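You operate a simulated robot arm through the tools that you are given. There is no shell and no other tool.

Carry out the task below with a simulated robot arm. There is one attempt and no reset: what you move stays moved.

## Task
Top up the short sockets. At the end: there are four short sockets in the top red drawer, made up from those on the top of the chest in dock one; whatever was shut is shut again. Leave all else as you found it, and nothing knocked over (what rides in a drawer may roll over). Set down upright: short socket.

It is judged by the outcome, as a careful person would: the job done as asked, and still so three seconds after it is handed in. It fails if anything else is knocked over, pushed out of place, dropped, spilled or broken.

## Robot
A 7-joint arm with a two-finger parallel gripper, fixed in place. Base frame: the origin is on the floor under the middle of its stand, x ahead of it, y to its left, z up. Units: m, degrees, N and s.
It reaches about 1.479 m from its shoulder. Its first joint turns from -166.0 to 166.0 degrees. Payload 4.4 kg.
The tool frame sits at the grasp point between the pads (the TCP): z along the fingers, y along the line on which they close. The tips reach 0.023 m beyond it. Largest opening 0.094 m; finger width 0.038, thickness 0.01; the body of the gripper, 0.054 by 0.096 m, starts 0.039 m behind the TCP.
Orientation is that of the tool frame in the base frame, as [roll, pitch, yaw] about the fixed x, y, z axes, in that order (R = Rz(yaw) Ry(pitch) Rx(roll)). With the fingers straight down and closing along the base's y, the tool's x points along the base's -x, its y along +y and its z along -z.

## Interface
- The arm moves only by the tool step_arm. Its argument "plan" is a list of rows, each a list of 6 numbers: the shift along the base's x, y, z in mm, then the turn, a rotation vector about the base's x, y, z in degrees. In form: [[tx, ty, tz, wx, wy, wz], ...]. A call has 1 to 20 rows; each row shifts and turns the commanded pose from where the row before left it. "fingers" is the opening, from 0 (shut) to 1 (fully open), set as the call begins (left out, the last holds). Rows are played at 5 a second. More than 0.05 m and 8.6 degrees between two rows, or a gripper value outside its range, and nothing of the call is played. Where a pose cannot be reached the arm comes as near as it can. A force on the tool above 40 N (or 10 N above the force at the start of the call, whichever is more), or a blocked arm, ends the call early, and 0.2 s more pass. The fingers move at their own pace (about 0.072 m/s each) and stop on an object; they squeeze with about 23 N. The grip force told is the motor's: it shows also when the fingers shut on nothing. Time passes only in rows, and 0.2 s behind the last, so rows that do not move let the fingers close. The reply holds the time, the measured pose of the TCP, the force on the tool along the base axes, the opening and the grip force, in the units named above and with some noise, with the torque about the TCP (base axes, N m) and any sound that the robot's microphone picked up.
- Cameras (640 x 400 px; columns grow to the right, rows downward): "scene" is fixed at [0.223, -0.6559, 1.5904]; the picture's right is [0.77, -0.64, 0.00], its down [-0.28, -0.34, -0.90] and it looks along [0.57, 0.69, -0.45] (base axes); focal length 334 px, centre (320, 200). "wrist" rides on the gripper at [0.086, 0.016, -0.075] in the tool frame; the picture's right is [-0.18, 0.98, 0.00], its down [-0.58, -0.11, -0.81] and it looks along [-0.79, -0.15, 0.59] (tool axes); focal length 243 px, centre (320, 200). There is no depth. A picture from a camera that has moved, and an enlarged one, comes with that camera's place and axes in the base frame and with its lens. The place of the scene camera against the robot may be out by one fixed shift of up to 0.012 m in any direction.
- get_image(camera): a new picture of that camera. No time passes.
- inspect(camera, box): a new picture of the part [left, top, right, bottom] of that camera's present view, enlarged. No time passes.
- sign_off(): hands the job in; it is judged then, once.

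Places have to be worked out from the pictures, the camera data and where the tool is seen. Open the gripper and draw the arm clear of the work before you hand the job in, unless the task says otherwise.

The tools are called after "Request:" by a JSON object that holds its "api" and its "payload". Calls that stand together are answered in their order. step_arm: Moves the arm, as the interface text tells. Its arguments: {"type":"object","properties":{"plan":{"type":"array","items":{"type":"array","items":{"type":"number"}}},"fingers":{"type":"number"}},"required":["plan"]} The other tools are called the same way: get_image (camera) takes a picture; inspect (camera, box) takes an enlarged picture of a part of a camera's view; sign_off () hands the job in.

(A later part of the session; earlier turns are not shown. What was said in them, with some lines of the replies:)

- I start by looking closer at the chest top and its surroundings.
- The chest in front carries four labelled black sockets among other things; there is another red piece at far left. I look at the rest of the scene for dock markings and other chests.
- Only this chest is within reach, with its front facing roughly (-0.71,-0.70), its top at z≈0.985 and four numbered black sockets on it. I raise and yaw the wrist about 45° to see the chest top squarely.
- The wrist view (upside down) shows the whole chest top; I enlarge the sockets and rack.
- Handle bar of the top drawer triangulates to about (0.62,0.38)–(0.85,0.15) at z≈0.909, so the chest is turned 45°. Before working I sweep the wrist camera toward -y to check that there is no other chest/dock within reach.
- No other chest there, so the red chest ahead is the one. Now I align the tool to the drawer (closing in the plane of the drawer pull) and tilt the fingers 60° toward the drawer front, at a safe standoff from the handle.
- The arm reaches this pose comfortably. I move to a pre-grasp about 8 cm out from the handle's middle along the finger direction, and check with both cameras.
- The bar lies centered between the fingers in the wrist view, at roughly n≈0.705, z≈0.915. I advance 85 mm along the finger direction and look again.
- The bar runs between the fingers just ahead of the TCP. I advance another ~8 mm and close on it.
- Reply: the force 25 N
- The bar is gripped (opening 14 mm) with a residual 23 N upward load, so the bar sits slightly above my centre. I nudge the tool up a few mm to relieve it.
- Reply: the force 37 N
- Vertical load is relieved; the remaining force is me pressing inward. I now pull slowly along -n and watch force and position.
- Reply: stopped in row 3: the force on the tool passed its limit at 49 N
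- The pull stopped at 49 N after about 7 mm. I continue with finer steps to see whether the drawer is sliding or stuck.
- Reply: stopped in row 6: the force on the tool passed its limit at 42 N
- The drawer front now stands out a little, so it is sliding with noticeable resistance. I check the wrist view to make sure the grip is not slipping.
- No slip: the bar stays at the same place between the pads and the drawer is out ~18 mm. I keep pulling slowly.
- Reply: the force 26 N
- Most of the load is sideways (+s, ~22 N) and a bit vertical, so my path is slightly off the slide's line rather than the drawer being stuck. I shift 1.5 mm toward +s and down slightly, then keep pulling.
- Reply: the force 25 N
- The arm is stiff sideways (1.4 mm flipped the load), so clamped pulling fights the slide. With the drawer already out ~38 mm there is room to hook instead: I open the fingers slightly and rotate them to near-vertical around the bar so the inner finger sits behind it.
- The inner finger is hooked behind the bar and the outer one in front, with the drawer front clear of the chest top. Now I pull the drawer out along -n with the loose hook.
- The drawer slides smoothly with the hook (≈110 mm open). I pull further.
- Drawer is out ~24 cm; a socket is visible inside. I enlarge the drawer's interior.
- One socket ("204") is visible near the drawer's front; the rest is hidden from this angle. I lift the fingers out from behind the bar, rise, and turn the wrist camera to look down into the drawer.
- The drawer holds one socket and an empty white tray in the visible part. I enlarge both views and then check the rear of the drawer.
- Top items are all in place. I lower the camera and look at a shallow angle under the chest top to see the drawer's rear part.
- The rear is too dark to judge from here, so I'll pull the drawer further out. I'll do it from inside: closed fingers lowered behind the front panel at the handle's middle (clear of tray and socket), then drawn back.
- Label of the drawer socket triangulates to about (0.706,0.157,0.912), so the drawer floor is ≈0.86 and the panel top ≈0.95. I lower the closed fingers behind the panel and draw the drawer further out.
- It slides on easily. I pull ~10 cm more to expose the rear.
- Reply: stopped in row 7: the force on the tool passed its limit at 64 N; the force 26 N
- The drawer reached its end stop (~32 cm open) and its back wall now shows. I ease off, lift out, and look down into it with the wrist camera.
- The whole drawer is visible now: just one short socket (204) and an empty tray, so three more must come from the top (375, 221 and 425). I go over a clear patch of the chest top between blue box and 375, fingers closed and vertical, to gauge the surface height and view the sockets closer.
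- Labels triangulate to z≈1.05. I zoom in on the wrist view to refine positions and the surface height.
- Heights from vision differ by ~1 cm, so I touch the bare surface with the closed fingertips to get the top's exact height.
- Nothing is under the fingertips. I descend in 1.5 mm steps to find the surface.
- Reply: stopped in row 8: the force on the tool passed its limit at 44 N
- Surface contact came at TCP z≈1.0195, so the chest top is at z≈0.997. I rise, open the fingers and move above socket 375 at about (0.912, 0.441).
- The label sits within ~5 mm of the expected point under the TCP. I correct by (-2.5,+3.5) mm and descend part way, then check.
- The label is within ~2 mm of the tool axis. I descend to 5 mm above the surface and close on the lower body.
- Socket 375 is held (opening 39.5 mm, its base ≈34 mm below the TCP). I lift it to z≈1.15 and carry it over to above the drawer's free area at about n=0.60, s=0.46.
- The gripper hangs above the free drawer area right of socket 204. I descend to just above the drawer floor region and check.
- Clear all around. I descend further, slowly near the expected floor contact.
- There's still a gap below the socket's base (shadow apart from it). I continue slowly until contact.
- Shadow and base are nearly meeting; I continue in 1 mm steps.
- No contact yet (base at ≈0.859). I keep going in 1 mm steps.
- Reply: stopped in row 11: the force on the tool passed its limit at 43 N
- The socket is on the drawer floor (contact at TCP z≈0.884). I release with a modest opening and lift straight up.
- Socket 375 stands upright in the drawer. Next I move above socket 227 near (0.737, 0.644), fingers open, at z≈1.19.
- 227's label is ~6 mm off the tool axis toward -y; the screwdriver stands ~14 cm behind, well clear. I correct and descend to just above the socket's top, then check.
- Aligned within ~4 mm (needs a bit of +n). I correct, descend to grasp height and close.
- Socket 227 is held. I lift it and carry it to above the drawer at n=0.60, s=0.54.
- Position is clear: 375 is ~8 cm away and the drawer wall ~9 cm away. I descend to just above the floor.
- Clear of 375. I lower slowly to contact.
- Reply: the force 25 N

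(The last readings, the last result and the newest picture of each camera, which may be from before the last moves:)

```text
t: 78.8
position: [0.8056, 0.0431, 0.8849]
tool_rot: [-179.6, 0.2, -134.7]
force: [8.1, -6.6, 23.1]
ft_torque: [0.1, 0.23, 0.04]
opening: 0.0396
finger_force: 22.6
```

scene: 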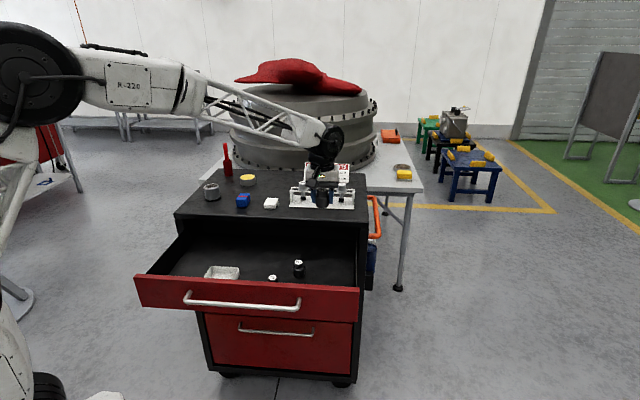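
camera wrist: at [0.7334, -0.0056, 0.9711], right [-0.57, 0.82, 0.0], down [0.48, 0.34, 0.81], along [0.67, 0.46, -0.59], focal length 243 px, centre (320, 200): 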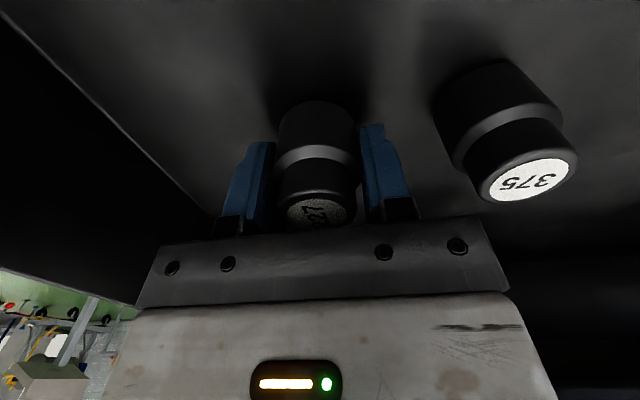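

The socket bears on the floor (≈23 N up). I ease up a hair, release and lift straight out.

Request:
{"api": "step_arm", "payload": {"plan": [[0, 0, 0.7, 0, 0, 0], [0, 0, 0, 0, 0, 0]]}}

Request:
{"api": "step_arm", "payload": {"plan": [[0, 0, 0, 0, 0, 0], [0, 0, 0, 0, 0, 0], [0, 0, 0, 0, 0, 0]], "fingers": 0.6}}

Request:
{"api": "step_arm", "payload": {"plan": [[0, 0, 10, 0, 0, 0], [0, 0, 20, 0, 0, 0], [0, 0, 40, 0, 0, 0], [0, 0, 45, 0, 0, 0], [0, 0, 45, 0, 0, 0], [0, 0, 45, 0, 0, 0], [0, 0, 45, 0, 0, 0], [0, 0, 45, 0, 0, 0], [0, 0, 0, 0, 0, 0]]}}

Request:
{"api": "get_image", "payload": {"camera": "scene"}}

Request:
{"api": "inspect", "payload": {"camera": "scene", "box": [180, 200, 380, 320]}}

```text
t: 79.4
position: [0.8028, 0.0432, 0.8847]
tool_rot: [-179.7, 0.2, -134.8]
force: [3.5, -2.7, 7.6]
ft_torque: [0.07, 0.02, -0.05]
opening: 0.0395
finger_force: 22.9
```

```text
t: 80.2
position: [0.8036, 0.0431, 0.8854]
tool_rot: [-179.8, 0.2, -134.8]
force: [-0.4, -0.6, -0.7]
ft_torque: [0.01, 0.0, 0.04]
opening: 0.0565
finger_force: 0.1
```

```text
t: 82.2
position: [0.8051, 0.042, 1.1791]
tool_rot: [-179.8, 0.3, -134.8]
force: [-0.7, 0.0, -1.3]
ft_torque: [0.02, -0.03, -0.03]
opening: 0.0562
finger_force: 0.0
```

```text
taken
```

scene: 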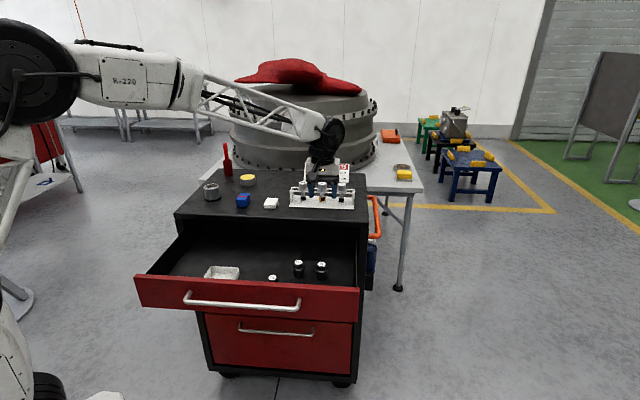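

```text
3.20 times, centred on (280, 260) of scene
camera zoom: at [0.223, -0.6559, 1.5904], right [0.77, -0.64, 0.0], down [-0.28, -0.34, -0.9], along [0.57, 0.69, -0.45], focal length 1070 px, centre (448, 8)
```

zoom: 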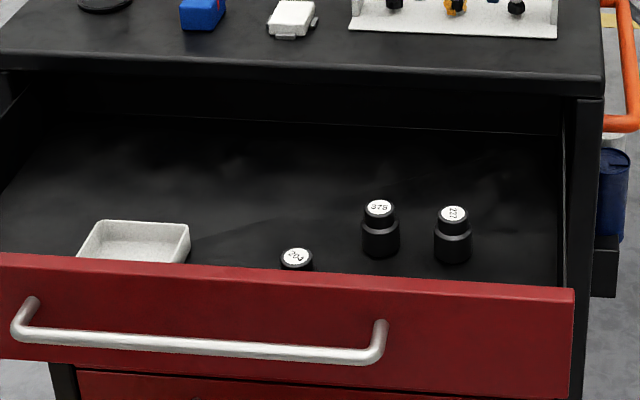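

Two are in and upright. The third is 425, between rack (back edge n≈0.923) and sign (n≈1.074); I move above it at about (1.0435, 0.401), staying high over the rack.

Request:
{"api": "step_arm", "payload": {"plan": [[23.8, 35.9, 2, 0, 0, 0], [23.8, 35.9, 2, 0, 0, 0], [23.8, 35.9, 2, 0, 0, 0], [23.8, 35.9, 2, 0, 0, 0], [23.8, 35.9, 2, 0, 0, 0], [23.8, 35.9, 0, 0, 0, 0], [23.8, 35.9, 0, 0, 0, 0], [23.8, 35.9, 0, 0, 0, 0], [23.8, 35.9, 0, 0, 0, 0], [23.8, 35.9, 0, 0, 0, 0], [0, 0, 0, 0, 0, 0]], "fingers": 0.85}}

Request:
{"api": "get_image", "payload": {"camera": "wrist"}}

Request:
{"api": "inspect", "payload": {"camera": "scene", "box": [270, 120, 390, 215]}}

```text
t: 84.6
position: [1.0437, 0.4033, 1.1893]
tool_rot: [-179.8, 0.2, -134.9]
force: [-1.1, 0.7, -0.3]
ft_torque: [-0.03, -0.02, 0.01]
opening: 0.0797
finger_force: 0.1
```

```text
taken
camera wrist: at [0.9703, 0.3531, 1.2637], right [-0.57, 0.82, 0.0], down [0.48, 0.34, 0.81], along [0.67, 0.46, -0.59], focal length 243 px, centre (320, 200)
```

wrist: 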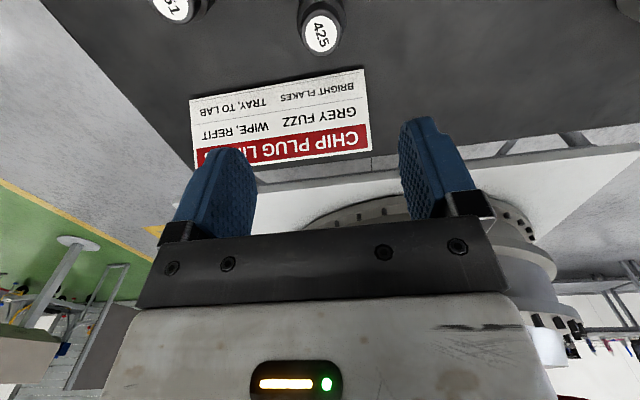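

```text
4.21 times, centred on (330, 168) of scene
camera zoom: at [0.223, -0.6559, 1.5904], right [0.77, -0.64, 0.0], down [-0.28, -0.34, -0.9], along [0.57, 0.69, -0.45], focal length 1408 px, centre (278, 337)
```

zoom: 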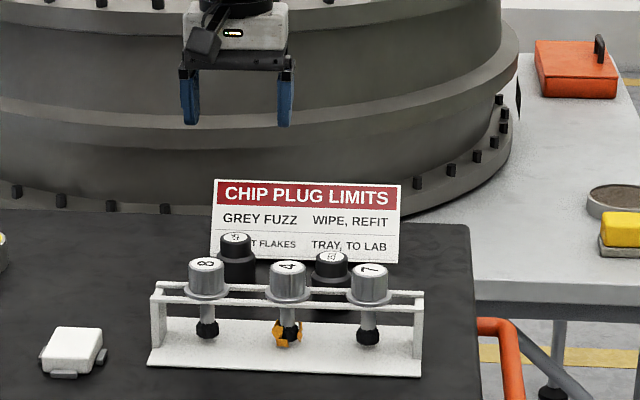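

The label sits ~7–11 mm nearer (-n) than the tool axis; the sign leans away, bottom at n≈1.068. I correct and descend partially.

Request:
{"api": "step_arm", "payload": {"plan": [[-6, -3.6, -20, 0, 0, 0], [0, 0, -25, 0, 0, 0], [0, 0, -25, 0, 0, 0], [0, 0, 0, 0, 0, 0]]}}

Request:
{"api": "get_image", "payload": {"camera": "wrist"}}

Request:
{"api": "inspect", "payload": {"camera": "scene", "box": [270, 130, 370, 200]}}

```text
t: 85.6
position: [1.035, 0.3969, 1.1174]
tool_rot: [-179.9, 0.2, -134.8]
force: [0.6, -0.3, -0.4]
ft_torque: [-0.03, -0.01, 0.01]
opening: 0.0802
finger_force: 0.1
```

```text
taken
camera wrist: at [0.9626, 0.3485, 1.1923], right [-0.57, 0.82, 0.0], down [0.48, 0.34, 0.81], along [0.67, 0.46, -0.59], focal length 243 px, centre (320, 200)
```

wrist: 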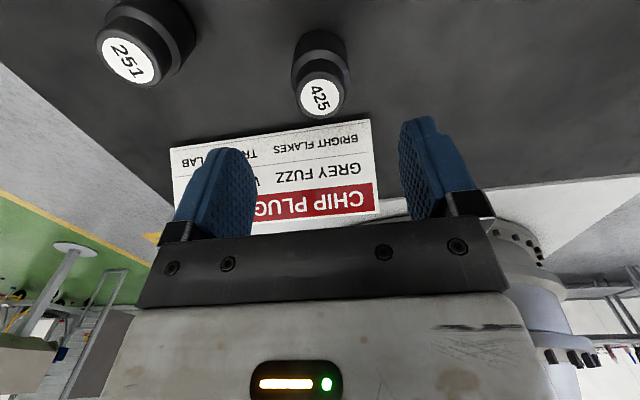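

```text
5.71 times, centred on (320, 165) of scene
camera zoom: at [0.223, -0.6559, 1.5904], right [0.77, -0.64, 0.0], down [-0.28, -0.34, -0.9], along [0.57, 0.69, -0.45], focal length 1912 px, centre (320, 400)
```

zoom: 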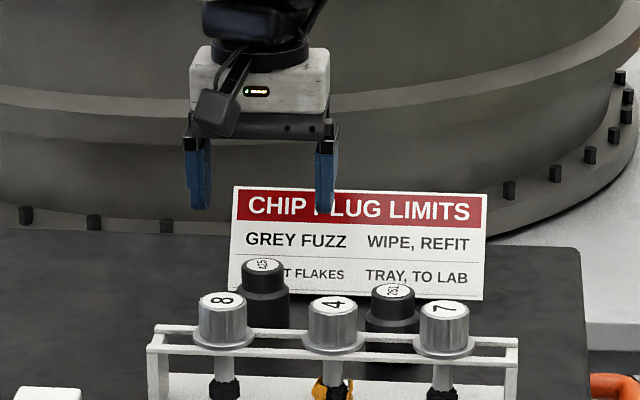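

Aligned within ~2 mm. I trim and descend to the socket's top, checking the camera box against plug 8.

Request:
{"api": "step_arm", "payload": {"plan": [[0, 2, -20, 0, 0, 0], [0, 0, -20, 0, 0, 0], [0, 0, -15, 0, 0, 0], [0, 0, 0, 0, 0, 0]]}}

Request:
{"api": "get_image", "payload": {"camera": "wrist"}}

Request:
{"api": "inspect", "payload": {"camera": "scene", "box": [270, 130, 370, 200]}}

```text
t: 86.6
position: [1.0375, 0.4012, 1.0625]
tool_rot: [-179.8, 0.2, -134.8]
force: [-0.1, -0.5, 0.9]
ft_torque: [0.02, -0.01, -0.01]
opening: 0.0798
finger_force: 0.1
```

```text
taken
camera wrist: at [0.9642, 0.3517, 1.1377], right [-0.57, 0.82, 0.0], down [0.48, 0.34, 0.81], along [0.67, 0.46, -0.59], focal length 243 px, centre (320, 200)
```

wrist: 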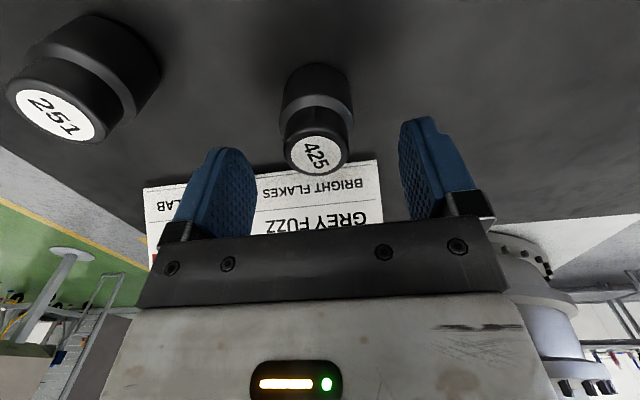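

```text
5.71 times, centred on (320, 165) of scene
camera zoom: at [0.223, -0.6559, 1.5904], right [0.77, -0.64, 0.0], down [-0.28, -0.34, -0.9], along [0.57, 0.69, -0.45], focal length 1912 px, centre (320, 400)
```

zoom: 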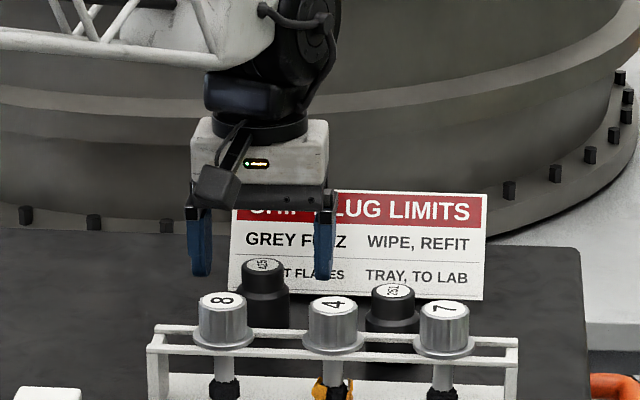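

Well aligned and the camera box stays well above plug 8. I descend to grasp height and close.

Request:
{"api": "step_arm", "payload": {"plan": [[0, 0, -12, 0, 0, 0], [0, 0, -12, 0, 0, 0], [0, 0, -9, 0, 0, 0], [0, 0, 0, 0, 0, 0]]}}

Request:
{"api": "step_arm", "payload": {"plan": [[0, 0, 0, 0, 0, 0], [0, 0, 0, 0, 0, 0], [0, 0, 0, 0, 0, 0]], "fingers": 0}}

Request:
{"api": "get_image", "payload": {"camera": "wrist"}}

Request:
{"api": "inspect", "payload": {"camera": "scene", "box": [270, 130, 370, 200]}}

```text
t: 87.6
position: [1.0352, 0.4006, 1.0306]
tool_rot: [-179.8, 0.3, -134.8]
force: [-0.5, 0.9, 0.3]
ft_torque: [0.02, 0.05, 0.03]
opening: 0.0799
finger_force: 0.1
```

```text
t: 88.4
position: [1.0347, 0.3996, 1.0303]
tool_rot: [-179.9, 0.3, -134.8]
force: [0.6, -0.4, 0.8]
ft_torque: [0.0, 0.02, 0.01]
opening: 0.0392
finger_force: 22.8
```

```text
taken
camera wrist: at [0.9627, 0.3511, 1.1046], right [-0.57, 0.82, 0.0], down [0.48, 0.34, 0.81], along [0.67, 0.46, -0.59], focal length 243 px, centre (320, 200)
```

wrist: 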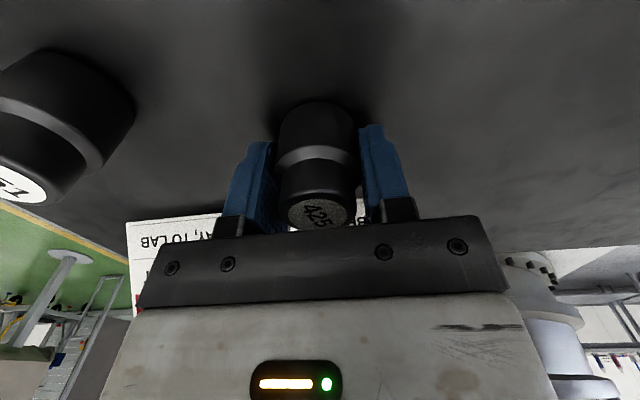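

```text
5.71 times, centred on (320, 165) of scene
camera zoom: at [0.223, -0.6559, 1.5904], right [0.77, -0.64, 0.0], down [-0.28, -0.34, -0.9], along [0.57, 0.69, -0.45], focal length 1912 px, centre (320, 400)
```

zoom: 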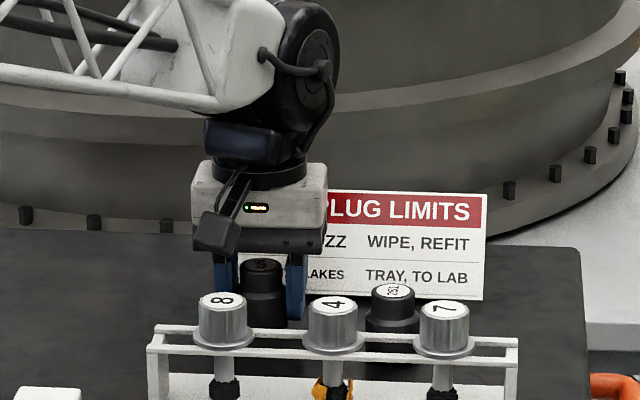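

Socket 425 is held without touching sign or rack. I lift it straight up and carry it to the drawer spot n=0.63, s=0.38.

Request:
{"api": "step_arm", "payload": {"plan": [[0, 0, 20, 0, 0, 0], [0, 0, 30, 0, 0, 0], [0, 0, 35, 0, 0, 0], [0, 0, 35, 0, 0, 0], [0, 0, 30, 0, 0, 0], [-35.6, -24.8, 0, 0, 0, 0], [-35.6, -24.8, 0, 0, 0, 0], [-35.6, -24.8, 0, 0, 0, 0], [-35.6, -24.8, 0, 0, 0, 0], [-35.6, -24.8, 0, 0, 0, 0], [-35.6, -24.8, 0, 0, 0, 0], [-35.6, -24.8, 0, 0, 0, 0], [-35.6, -24.8, 0, 0, 0, 0], [-35.6, -24.8, 0, 0, 0, 0], [0, 0, 0, 0, 0, 0]]}}

Request:
{"api": "get_image", "payload": {"camera": "wrist"}}

Request:
{"api": "get_image", "payload": {"camera": "scene"}}

```text
t: 91.6
position: [0.7168, 0.1785, 1.1799]
tool_rot: [-179.8, 0.3, -134.7]
force: [0.6, 0.3, -2.3]
ft_torque: [0.02, -0.02, -0.03]
opening: 0.0391
finger_force: 23.4
```

```text
taken
camera wrist: at [0.6439, 0.1299, 1.2532], right [-0.57, 0.82, 0.0], down [0.48, 0.34, 0.81], along [0.67, 0.46, -0.59], focal length 243 px, centre (320, 200)
```

wrist: 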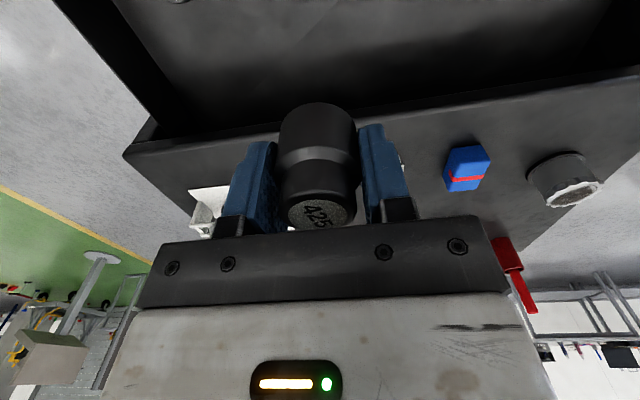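

```text
taken
```

scene: 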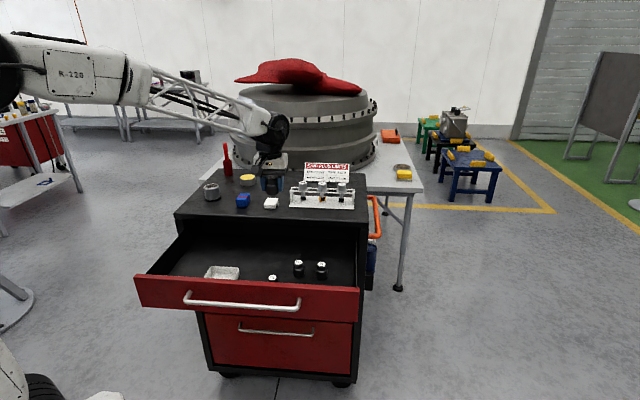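

Above the spot with clearance all round; I descend to just above the floor.

Request:
{"api": "step_arm", "payload": {"plan": [[0, 0, -40, 0, 0, 0], [0, 0, -45, 0, 0, 0], [0, 0, -45, 0, 0, 0], [0, 0, -45, 0, 0, 0], [0, 0, -45, 0, 0, 0], [0, 0, -30, 0, 0, 0], [0, 0, -20, 0, 0, 0], [0, 0, -13, 0, 0, 0], [0, 0, 0, 0, 0, 0]]}}

Request:
{"api": "inspect", "payload": {"camera": "scene", "box": [210, 210, 350, 300]}}

Request:
{"api": "get_image", "payload": {"camera": "wrist"}}

```text
t: 93.6
position: [0.7172, 0.1773, 0.8954]
tool_rot: [-179.8, 0.2, -134.7]
force: [-0.3, -0.1, -3.3]
ft_torque: [0.02, 0.01, -0.01]
opening: 0.0392
finger_force: 23.2
```

```text
4.44 times, centred on (280, 255) of scene
camera zoom: at [0.223, -0.6559, 1.5904], right [0.77, -0.64, 0.0], down [-0.28, -0.34, -0.9], along [0.57, 0.69, -0.45], focal length 1487 px, centre (498, -44)
```

zoom: 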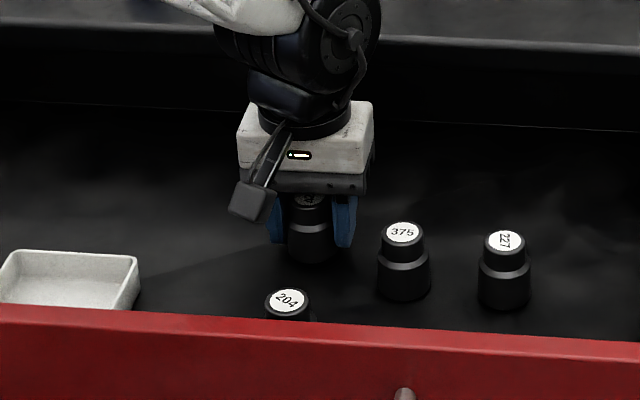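

```text
taken
camera wrist: at [0.6451, 0.1278, 0.9693], right [-0.57, 0.82, 0.0], down [0.48, 0.34, 0.81], along [0.67, 0.46, -0.59], focal length 243 px, centre (320, 200)
```

wrist: 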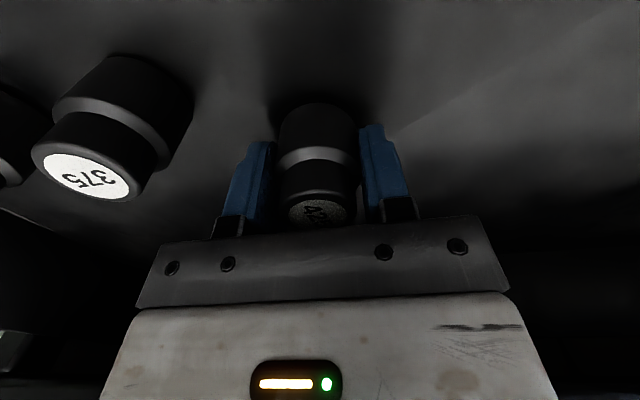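

All clear of the neighbours. I lower slowly to contact.

Request:
{"api": "step_arm", "payload": {"plan": [[0, 0, -3, 0, 0, 0], [0, 0, -3, 0, 0, 0], [0, 0, -2, 0, 0, 0], [0, 0, -1, 0, 0, 0], [0, 0, -1, 0, 0, 0], [0, 0, -1, 0, 0, 0], [0, 0, -1, 0, 0, 0], [0, 0, 0, 0, 0, 0]]}}

```text
t: 95.4
position: [0.7168, 0.1787, 0.8852]
tool_rot: [-179.8, 0.2, -134.8]
force: [4.2, -3.5, 20.4]
ft_torque: [0.05, 0.18, 0.03]
opening: 0.0391
finger_force: 22.7
```

The socket rests on the floor (≈20 N). I ease up slightly, release and lift out.

Request:
{"api": "step_arm", "payload": {"plan": [[0, 0, 0.6, 0, 0, 0], [0, 0, 0, 0, 0, 0]]}}

Request:
{"api": "step_arm", "payload": {"plan": [[0, 0, 0, 0, 0, 0], [0, 0, 0, 0, 0, 0], [0, 0, 0, 0, 0, 0]], "fingers": 0.6}}

Request:
{"api": "step_arm", "payload": {"plan": [[0, 0, 10, 0, 0, 0], [0, 0, 20, 0, 0, 0], [0, 0, 40, 0, 0, 0], [0, 0, 45, 0, 0, 0], [0, 0, 45, 0, 0, 0], [0, 0, 45, 0, 0, 0], [0, 0, 45, 0, 0, 0], [0, 0, 0, 0, 0, 0]]}}

Request:
{"api": "get_image", "payload": {"camera": "scene"}}

Request:
{"api": "inspect", "payload": {"camera": "scene", "box": [180, 200, 380, 320]}}

```text
t: 96.0
position: [0.7143, 0.1789, 0.8846]
tool_rot: [-179.8, 0.2, -134.8]
force: [3.2, 1.4, 6.6]
ft_torque: [0.14, -0.04, -0.03]
opening: 0.0392
finger_force: 23.0
```

```text
t: 96.8
position: [0.7162, 0.1773, 0.8867]
tool_rot: [-179.8, 0.2, -134.8]
force: [-0.1, 1.4, -0.4]
ft_torque: [0.03, 0.0, 0.0]
opening: 0.0565
finger_force: 0.1
```

```text
t: 98.6
position: [0.7118, 0.1778, 1.1374]
tool_rot: [-179.8, 0.3, -134.8]
force: [-0.4, -0.1, -0.5]
ft_torque: [0.02, -0.01, 0.02]
opening: 0.0565
finger_force: 0.1
```

```text
taken
```

scene: 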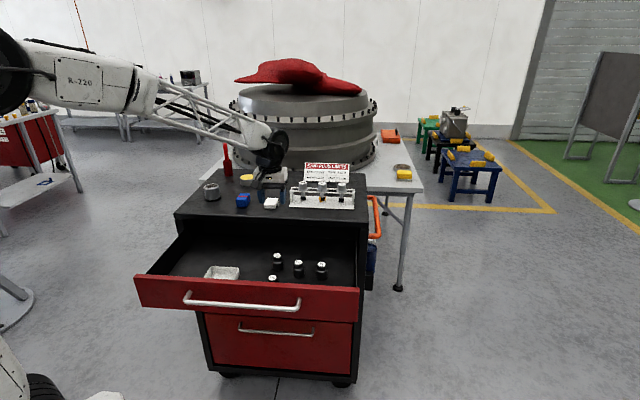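

```text
3.20 times, centred on (280, 260) of scene
camera zoom: at [0.223, -0.6559, 1.5904], right [0.77, -0.64, 0.0], down [-0.28, -0.34, -0.9], along [0.57, 0.69, -0.45], focal length 1070 px, centre (448, 8)
```

zoom: 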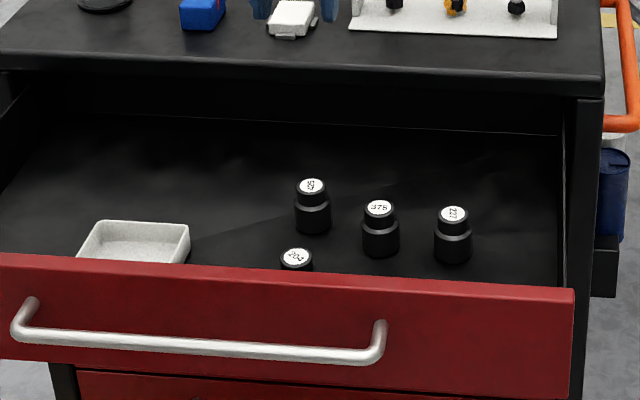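

All four short sockets stand upright in the drawer (204, 375, 227, 425) and the rest is untouched. To shut the drawer I move the closed fingers out in front of the handle, at height first.

Request:
{"api": "step_arm", "payload": {"plan": [[-36, -26.5, 0, 0, 0, 0], [-36, -26.5, 0, 0, 0, 0], [-36, -26.5, 0, 0, 0, 0], [-36, -26.5, 0, 0, 0, 0], [-36, -26.5, 0, 0, 0, 0], [-36, -26.5, 0, 0, 0, 0], [-36, -26.5, 0, 0, 0, 0], [0, 0, 0, 0, 0, 0]], "fingers": 0}}

Request:
{"api": "get_image", "payload": {"camera": "wrist"}}

Request:
{"api": "get_image", "payload": {"camera": "scene"}}

```text
t: 100.4
position: [0.4598, -0.0123, 1.137]
tool_rot: [-179.8, 0.3, -134.8]
force: [1.1, 0.4, -0.4]
ft_torque: [0.0, 0.03, 0.0]
opening: 0.0
finger_force: 23.0
```

```text
taken
camera wrist: at [0.3875, -0.0611, 1.2106], right [-0.57, 0.82, 0.0], down [0.48, 0.34, 0.81], along [0.67, 0.46, -0.59], focal length 243 px, centre (320, 200)
```

wrist: 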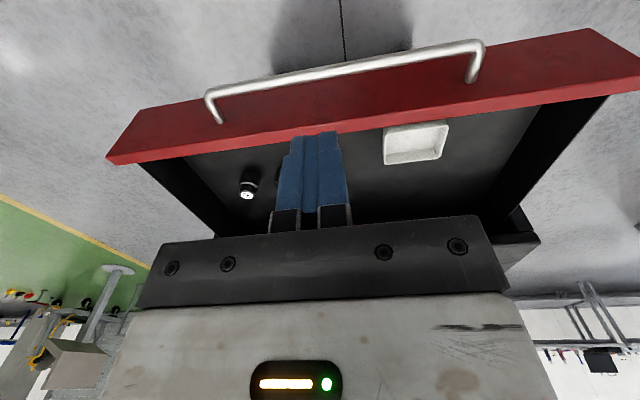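

```text
taken
```

scene: 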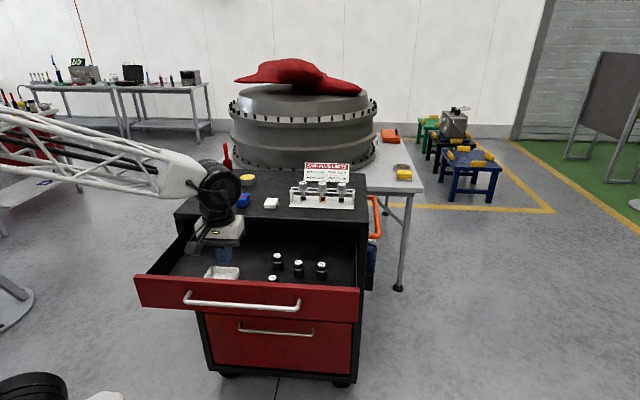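

Reached; the bar is ~3 cm ahead of the fingers (n≈0.376, z≈0.92). I lower the closed fingers to bar height.

Request:
{"api": "step_arm", "payload": {"plan": [[0, 0, -42, 0, 0, 0], [0, 0, -42, 0, 0, 0], [0, 0, -42, 0, 0, 0], [0, 0, -42, 0, 0, 0], [0, 0, -44, 0, 0, 0], [0, 0, 0, 0, 0, 0]]}}

Request:
{"api": "get_image", "payload": {"camera": "wrist"}}

Request:
{"api": "inspect", "payload": {"camera": "scene", "box": [120, 200, 380, 340]}}

```text
t: 101.8
position: [0.4647, -0.0073, 0.9256]
tool_rot: [-179.7, 0.2, -134.8]
force: [-0.2, 0.3, 0.1]
ft_torque: [0.02, 0.01, -0.01]
opening: 0.0002
finger_force: 22.8
```

```text
taken
camera wrist: at [0.3928, -0.0565, 0.9991], right [-0.57, 0.82, 0.0], down [0.48, 0.34, 0.81], along [0.67, 0.46, -0.59], focal length 243 px, centre (320, 200)
```

wrist: 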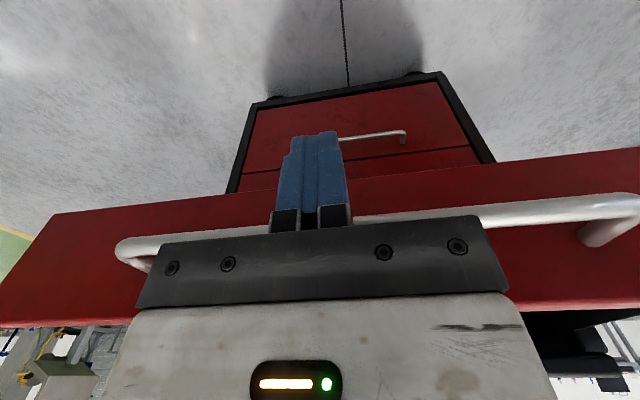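

```text
2.46 times, centred on (250, 270) of scene
camera zoom: at [0.223, -0.6559, 1.5904], right [0.77, -0.64, 0.0], down [-0.28, -0.34, -0.9], along [0.57, 0.69, -0.45], focal length 823 px, centre (492, 28)
```

zoom: 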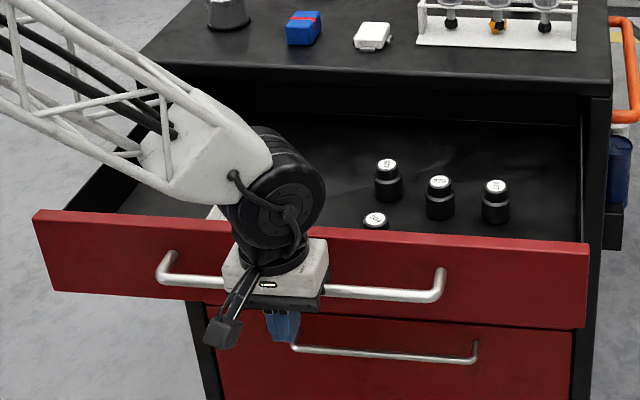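

Fingers are centered in front of the bar. I push the drawer shut gently with a slow ramp.

Request:
{"api": "step_arm", "payload": {"plan": [[6, 6, 0, 0, 0, 0], [6, 6, 0, 0, 0, 0], [3, 3, 0, 0, 0, 0], [1.5, 1.5, 0, 0, 0, 0], [1.5, 1.5, 0, 0, 0, 0], [1.5, 1.5, 0, 0, 0, 0], [1.5, 1.5, 0, 0, 0, 0], [1.5, 1.5, 0, 0, 0, 0], [2, 2, 0, 0, 0, 0], [2, 2, 0, 0, 0, 0], [2.5, 2.5, 0, 0, 0, 0], [3, 3, 0, 0, 0, 0], [3.5, 3.5, 0, 0, 0, 0], [4, 4, 0, 0, 0, 0], [4, 4, 0, 0, 0, 0], [4, 4, 0, 0, 0, 0], [4, 4, 0, 0, 0, 0], [4, 4, 0, 0, 0, 0], [3, 3, 0, 0, 0, 0], [2, 2, 0, 0, 0, 0]]}}

Request:
{"api": "inspect", "payload": {"camera": "scene", "box": [120, 200, 380, 340]}}

```text
t: 106.0
position: [0.524, 0.0513, 0.9237]
tool_rot: [-179.9, 0.2, -134.8]
force: [-1.7, -0.3, 1.4]
ft_torque: [0.03, -0.01, 0.0]
opening: 0.0002
finger_force: 23.0
```

```text
2.46 times, centred on (250, 270) of scene
camera zoom: at [0.223, -0.6559, 1.5904], right [0.77, -0.64, 0.0], down [-0.28, -0.34, -0.9], along [0.57, 0.69, -0.45], focal length 823 px, centre (492, 28)
```

zoom: 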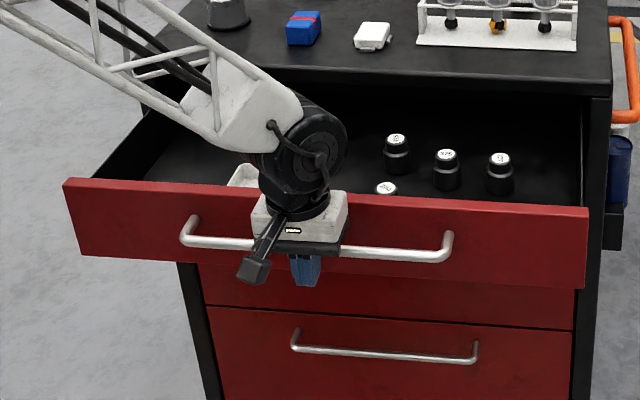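

The drawer slides in and the sockets stay upright. I continue pushing.

Request:
{"api": "step_arm", "payload": {"plan": [[1.5, 1.5, 0, 0, 0, 0], [2.5, 2.5, 0, 0, 0, 0], [3.5, 3.5, 0, 0, 0, 0], [4.5, 4.5, 0, 0, 0, 0], [5, 5, 0, 0, 0, 0], [5, 5, 0, 0, 0, 0], [5, 5, 0, 0, 0, 0], [5, 5, 0, 0, 0, 0], [5, 5, 0, 0, 0, 0], [5, 5, 0, 0, 0, 0], [5, 5, 0, 0, 0, 0], [5, 5, 0, 0, 0, 0], [5, 5, 0, 0, 0, 0], [5, 5, 0, 0, 0, 0], [5, 5, 0, 0, 0, 0], [5, 5, 0, 0, 0, 0], [5, 5, 0, 0, 0, 0], [4, 4, 0, 0, 0, 0], [3, 3, 0, 0, 0, 0], [1.5, 1.5, 0, 0, 0, 0]]}}

Request:
{"api": "get_image", "payload": {"camera": "scene"}}

Request:
{"api": "inspect", "payload": {"camera": "scene", "box": [150, 180, 380, 310]}}

```text
t: 110.2
position: [0.6095, 0.137, 0.9249]
tool_rot: [-179.9, 0.4, -134.7]
force: [-2.3, -0.8, -0.3]
ft_torque: [0.01, -0.01, 0.03]
opening: 0.0
finger_force: 22.7
```

```text
taken
```

scene: 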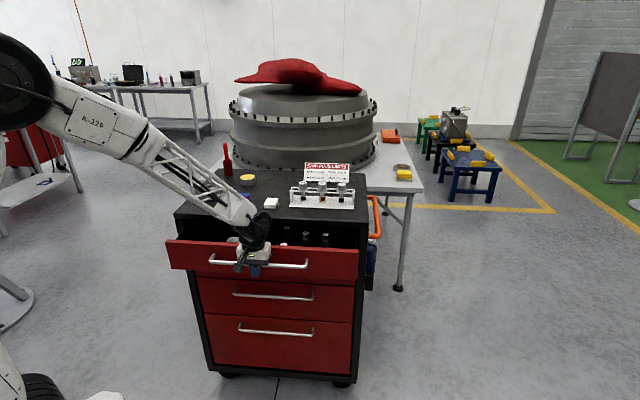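

```text
2.78 times, centred on (265, 245) of scene
camera zoom: at [0.223, -0.6559, 1.5904], right [0.77, -0.64, 0.0], down [-0.28, -0.34, -0.9], along [0.57, 0.69, -0.45], focal length 931 px, centre (473, 75)
```

zoom: 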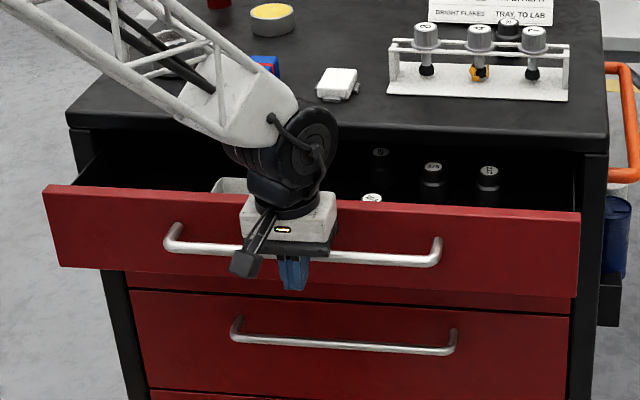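

Sockets are still upright and passing under the top. I continue pushing, slowing toward the end.

Request:
{"api": "step_arm", "payload": {"plan": [[1.5, 1.5, 0, 0, 0, 0], [2.5, 2.5, 0, 0, 0, 0], [3.5, 3.5, 0, 0, 0, 0], [4.5, 4.5, 0, 0, 0, 0], [5, 5, 0, 0, 0, 0], [5, 5, 0, 0, 0, 0], [5, 5, 0, 0, 0, 0], [5, 5, 0, 0, 0, 0], [5, 5, 0, 0, 0, 0], [5, 5, 0, 0, 0, 0], [5, 5, 0, 0, 0, 0], [5, 5, 0, 0, 0, 0], [5, 5, 0, 0, 0, 0], [5, 5, 0, 0, 0, 0], [5, 5, 0, 0, 0, 0], [4, 4, 0, 0, 0, 0], [3, 3, 0, 0, 0, 0], [2, 2, 0, 0, 0, 0], [1, 1, 0, 0, 0, 0]]}}

Request:
{"api": "inspect", "payload": {"camera": "scene", "box": [150, 180, 380, 310]}}

Request:
{"api": "get_image", "payload": {"camera": "wrist"}}

```text
t: 114.2
position: [0.6871, 0.2147, 0.9251]
tool_rot: [-179.8, 0.3, -134.8]
force: [-1.5, 0.5, -0.6]
ft_torque: [0.0, 0.0, 0.02]
opening: 0.0
finger_force: 22.8
```

```text
2.78 times, centred on (265, 245) of scene
camera zoom: at [0.223, -0.6559, 1.5904], right [0.77, -0.64, 0.0], down [-0.28, -0.34, -0.9], along [0.57, 0.69, -0.45], focal length 931 px, centre (473, 75)
```

zoom: 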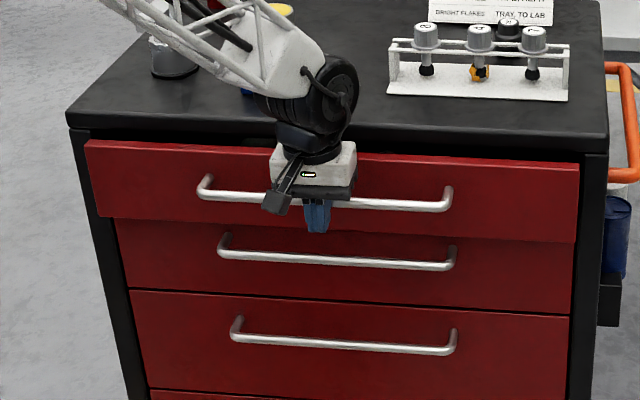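

```text
taken
camera wrist: at [0.6149, 0.1655, 0.9985], right [-0.57, 0.82, 0.0], down [0.48, 0.34, 0.81], along [0.67, 0.46, -0.59], focal length 243 px, centre (320, 200)
```

wrist: 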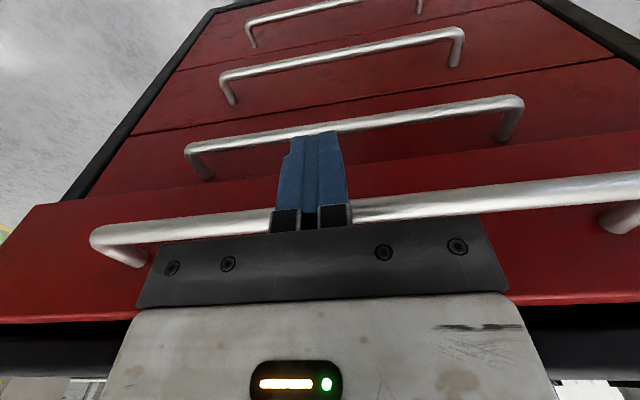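

About 4 cm remain. I push the last stretch slowly until it seats.

Request:
{"api": "step_arm", "payload": {"plan": [[1, 1, 0, 0, 0, 0], [2, 2, 0, 0, 0, 0], [2, 2, 0, 0, 0, 0], [2, 2, 0, 0, 0, 0], [2, 2, 0, 0, 0, 0], [2, 2, 0, 0, 0, 0], [2, 2, 0, 0, 0, 0], [2, 2, 0, 0, 0, 0], [2, 2, 0, 0, 0, 0], [2, 2, 0, 0, 0, 0], [2, 2, 0, 0, 0, 0], [1.5, 1.5, 0, 0, 0, 0], [1.5, 1.5, 0, 0, 0, 0], [1, 1, 0, 0, 0, 0], [1, 1, 0, 0, 0, 0], [1, 1, 0, 0, 0, 0]]}}

Request:
{"api": "inspect", "payload": {"camera": "scene", "box": [150, 180, 380, 310]}}

```text
t: 117.5
position: [0.7117, 0.2395, 0.9237]
tool_rot: [-179.8, 0.1, -134.8]
force: [-12.1, -10.2, 7.9]
ft_torque: [0.07, -0.17, -0.08]
opening: 0.0001
finger_force: 23.2
stopped in row 16: the force on the tool passed its limit at 47 N (the readings are from after the stop); the commanded pose is now the measured one
```

```text
2.78 times, centred on (265, 245) of scene
camera zoom: at [0.223, -0.6559, 1.5904], right [0.77, -0.64, 0.0], down [-0.28, -0.34, -0.9], along [0.57, 0.69, -0.45], focal length 931 px, centre (473, 75)
```

zoom: 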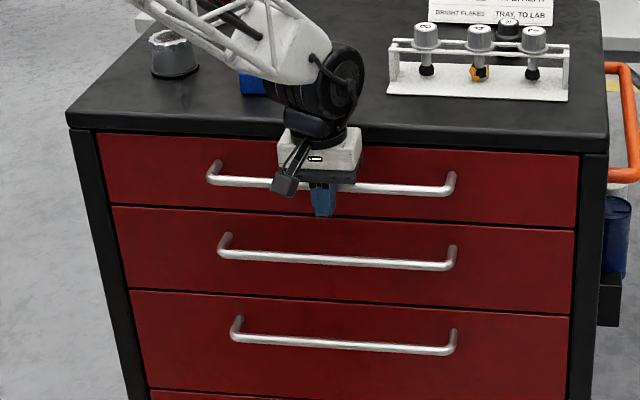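

The drawer hit its closed stop and looks flush. I back off the handle and rise clear.

Request:
{"api": "step_arm", "payload": {"plan": [[-3, -3, 0, 0, 0, 0], [-10, -10, 0, 0, 0, 0], [-20, -20, 0, 0, 0, 0], [-20, -20, 10, 0, 0, 0], [-10, -10, 40, 0, 0, 0], [0, 0, 45, 0, 0, 0], [0, 0, 45, 0, 0, 0], [0, 0, 45, 0, 0, 0], [0, 0, 45, 0, 0, 0], [0, 0, 45, 0, 0, 0], [0, 0, 0, 0, 0, 0]], "fingers": 1}}

Request:
{"api": "get_image", "payload": {"camera": "scene"}}

Request:
{"api": "get_image", "payload": {"camera": "wrist"}}

Request:
{"api": "inspect", "payload": {"camera": "scene", "box": [170, 140, 390, 270]}}

```text
t: 119.9
position: [0.6479, 0.1768, 1.2018]
tool_rot: [-179.8, 0.2, -134.8]
force: [0.2, 0.0, 1.0]
ft_torque: [0.02, -0.04, 0.0]
opening: 0.0941
finger_force: 0.1
```

```text
taken
```

scene: 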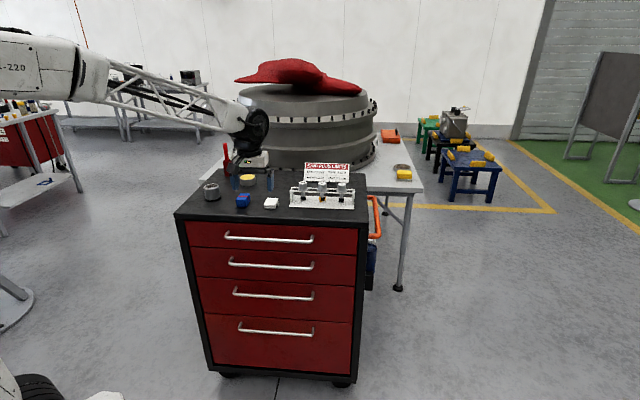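

```text
taken
camera wrist: at [0.5752, 0.1272, 1.2759], right [-0.57, 0.82, 0.0], down [0.48, 0.34, 0.81], along [0.67, 0.46, -0.59], focal length 243 px, centre (320, 200)
```

wrist: 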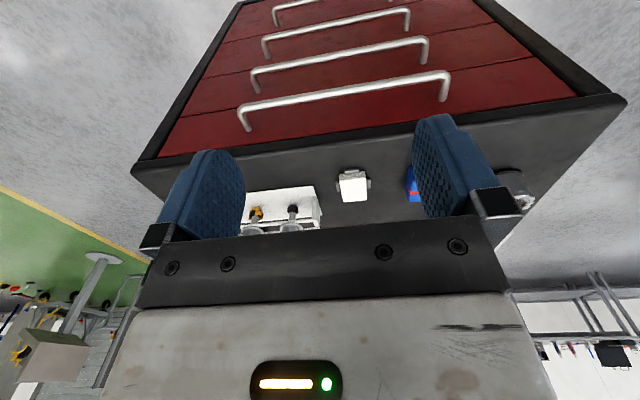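

```text
2.91 times, centred on (280, 205) of scene
camera zoom: at [0.223, -0.6559, 1.5904], right [0.77, -0.64, 0.0], down [-0.28, -0.34, -0.9], along [0.57, 0.69, -0.45], focal length 973 px, centre (436, 186)
```

zoom: 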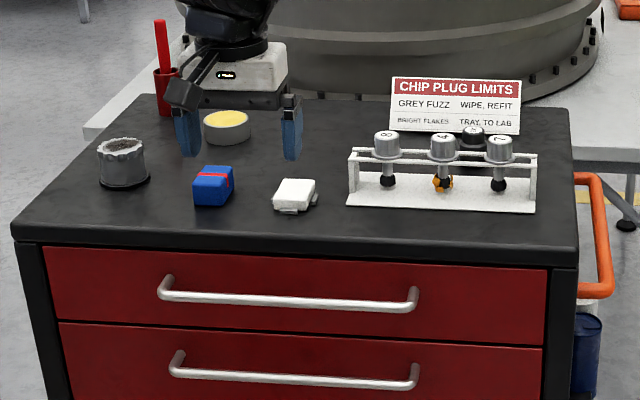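

The top drawer is flush shut exactly as at the start, everything on the chest is in place (only 251 left of the sockets). I draw the arm further up and back, clear of the work.

Request:
{"api": "step_arm", "payload": {"plan": [[-10, -10, 40, 0, 0, 0], [-15, -15, 40, 0, 0, 0], [-15, -15, 40, 0, 0, 0], [-15, -15, 30, 0, 0, 0], [-10, -10, 10, 0, 0, 0], [0, 0, 0, 0, 0, 0], [0, 0, 0, 0, 0, 0]]}}

Request:
{"api": "get_image", "payload": {"camera": "scene"}}

Request:
{"api": "inspect", "payload": {"camera": "scene", "box": [170, 140, 390, 270]}}

```text
t: 121.5
position: [0.5824, 0.1107, 1.3602]
tool_rot: [-179.8, 0.0, -134.9]
force: [0.9, 0.3, -0.7]
ft_torque: [0.04, -0.02, 0.01]
opening: 0.0942
finger_force: 0.1
```

```text
taken
```

scene: 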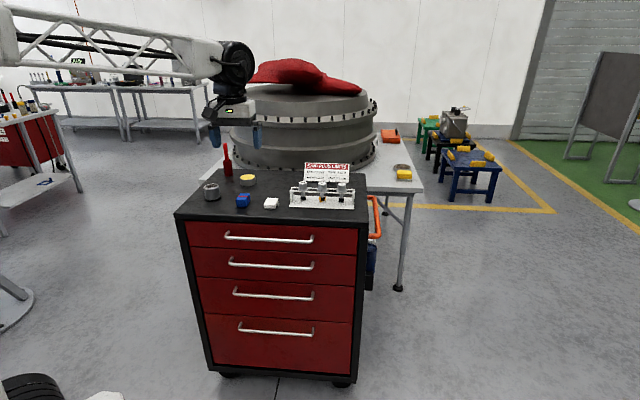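

```text
2.91 times, centred on (280, 205) of scene
camera zoom: at [0.223, -0.6559, 1.5904], right [0.77, -0.64, 0.0], down [-0.28, -0.34, -0.9], along [0.57, 0.69, -0.45], focal length 973 px, centre (436, 186)
```

zoom: 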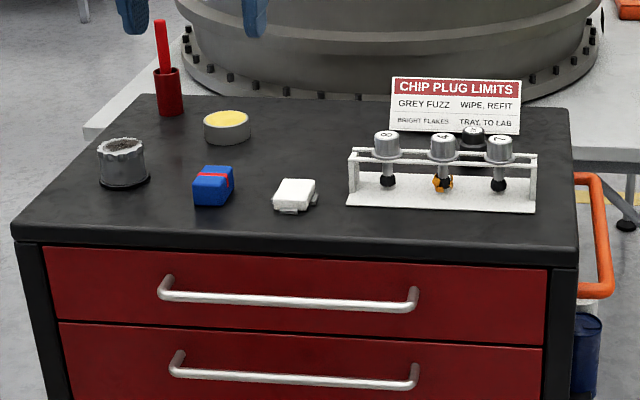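

The gripper is open and clear. The drawer is shut with four short sockets inside, and everything else matches the starting pictures, so I hand the job in.

Request:
{"api": "sign_off", "payload": {}}

```text
The job is handed in.
```

The top red drawer now holds four short sockets and is shut again. It already had one (204). I added 375, 227 and 425 from the top of the chest, setting each one down upright.

They were still upright in the last view before the drawer closed over them. I couldn't see them after that.

Socket 251 stays on the chest top, since only three were needed. In the last pictures everything else on the chest matches how it looked at the start. The arm is clear with the gripper open.

I saw no dock number anywhere. I took this chest to be dock one because it was the only one I found within reach.
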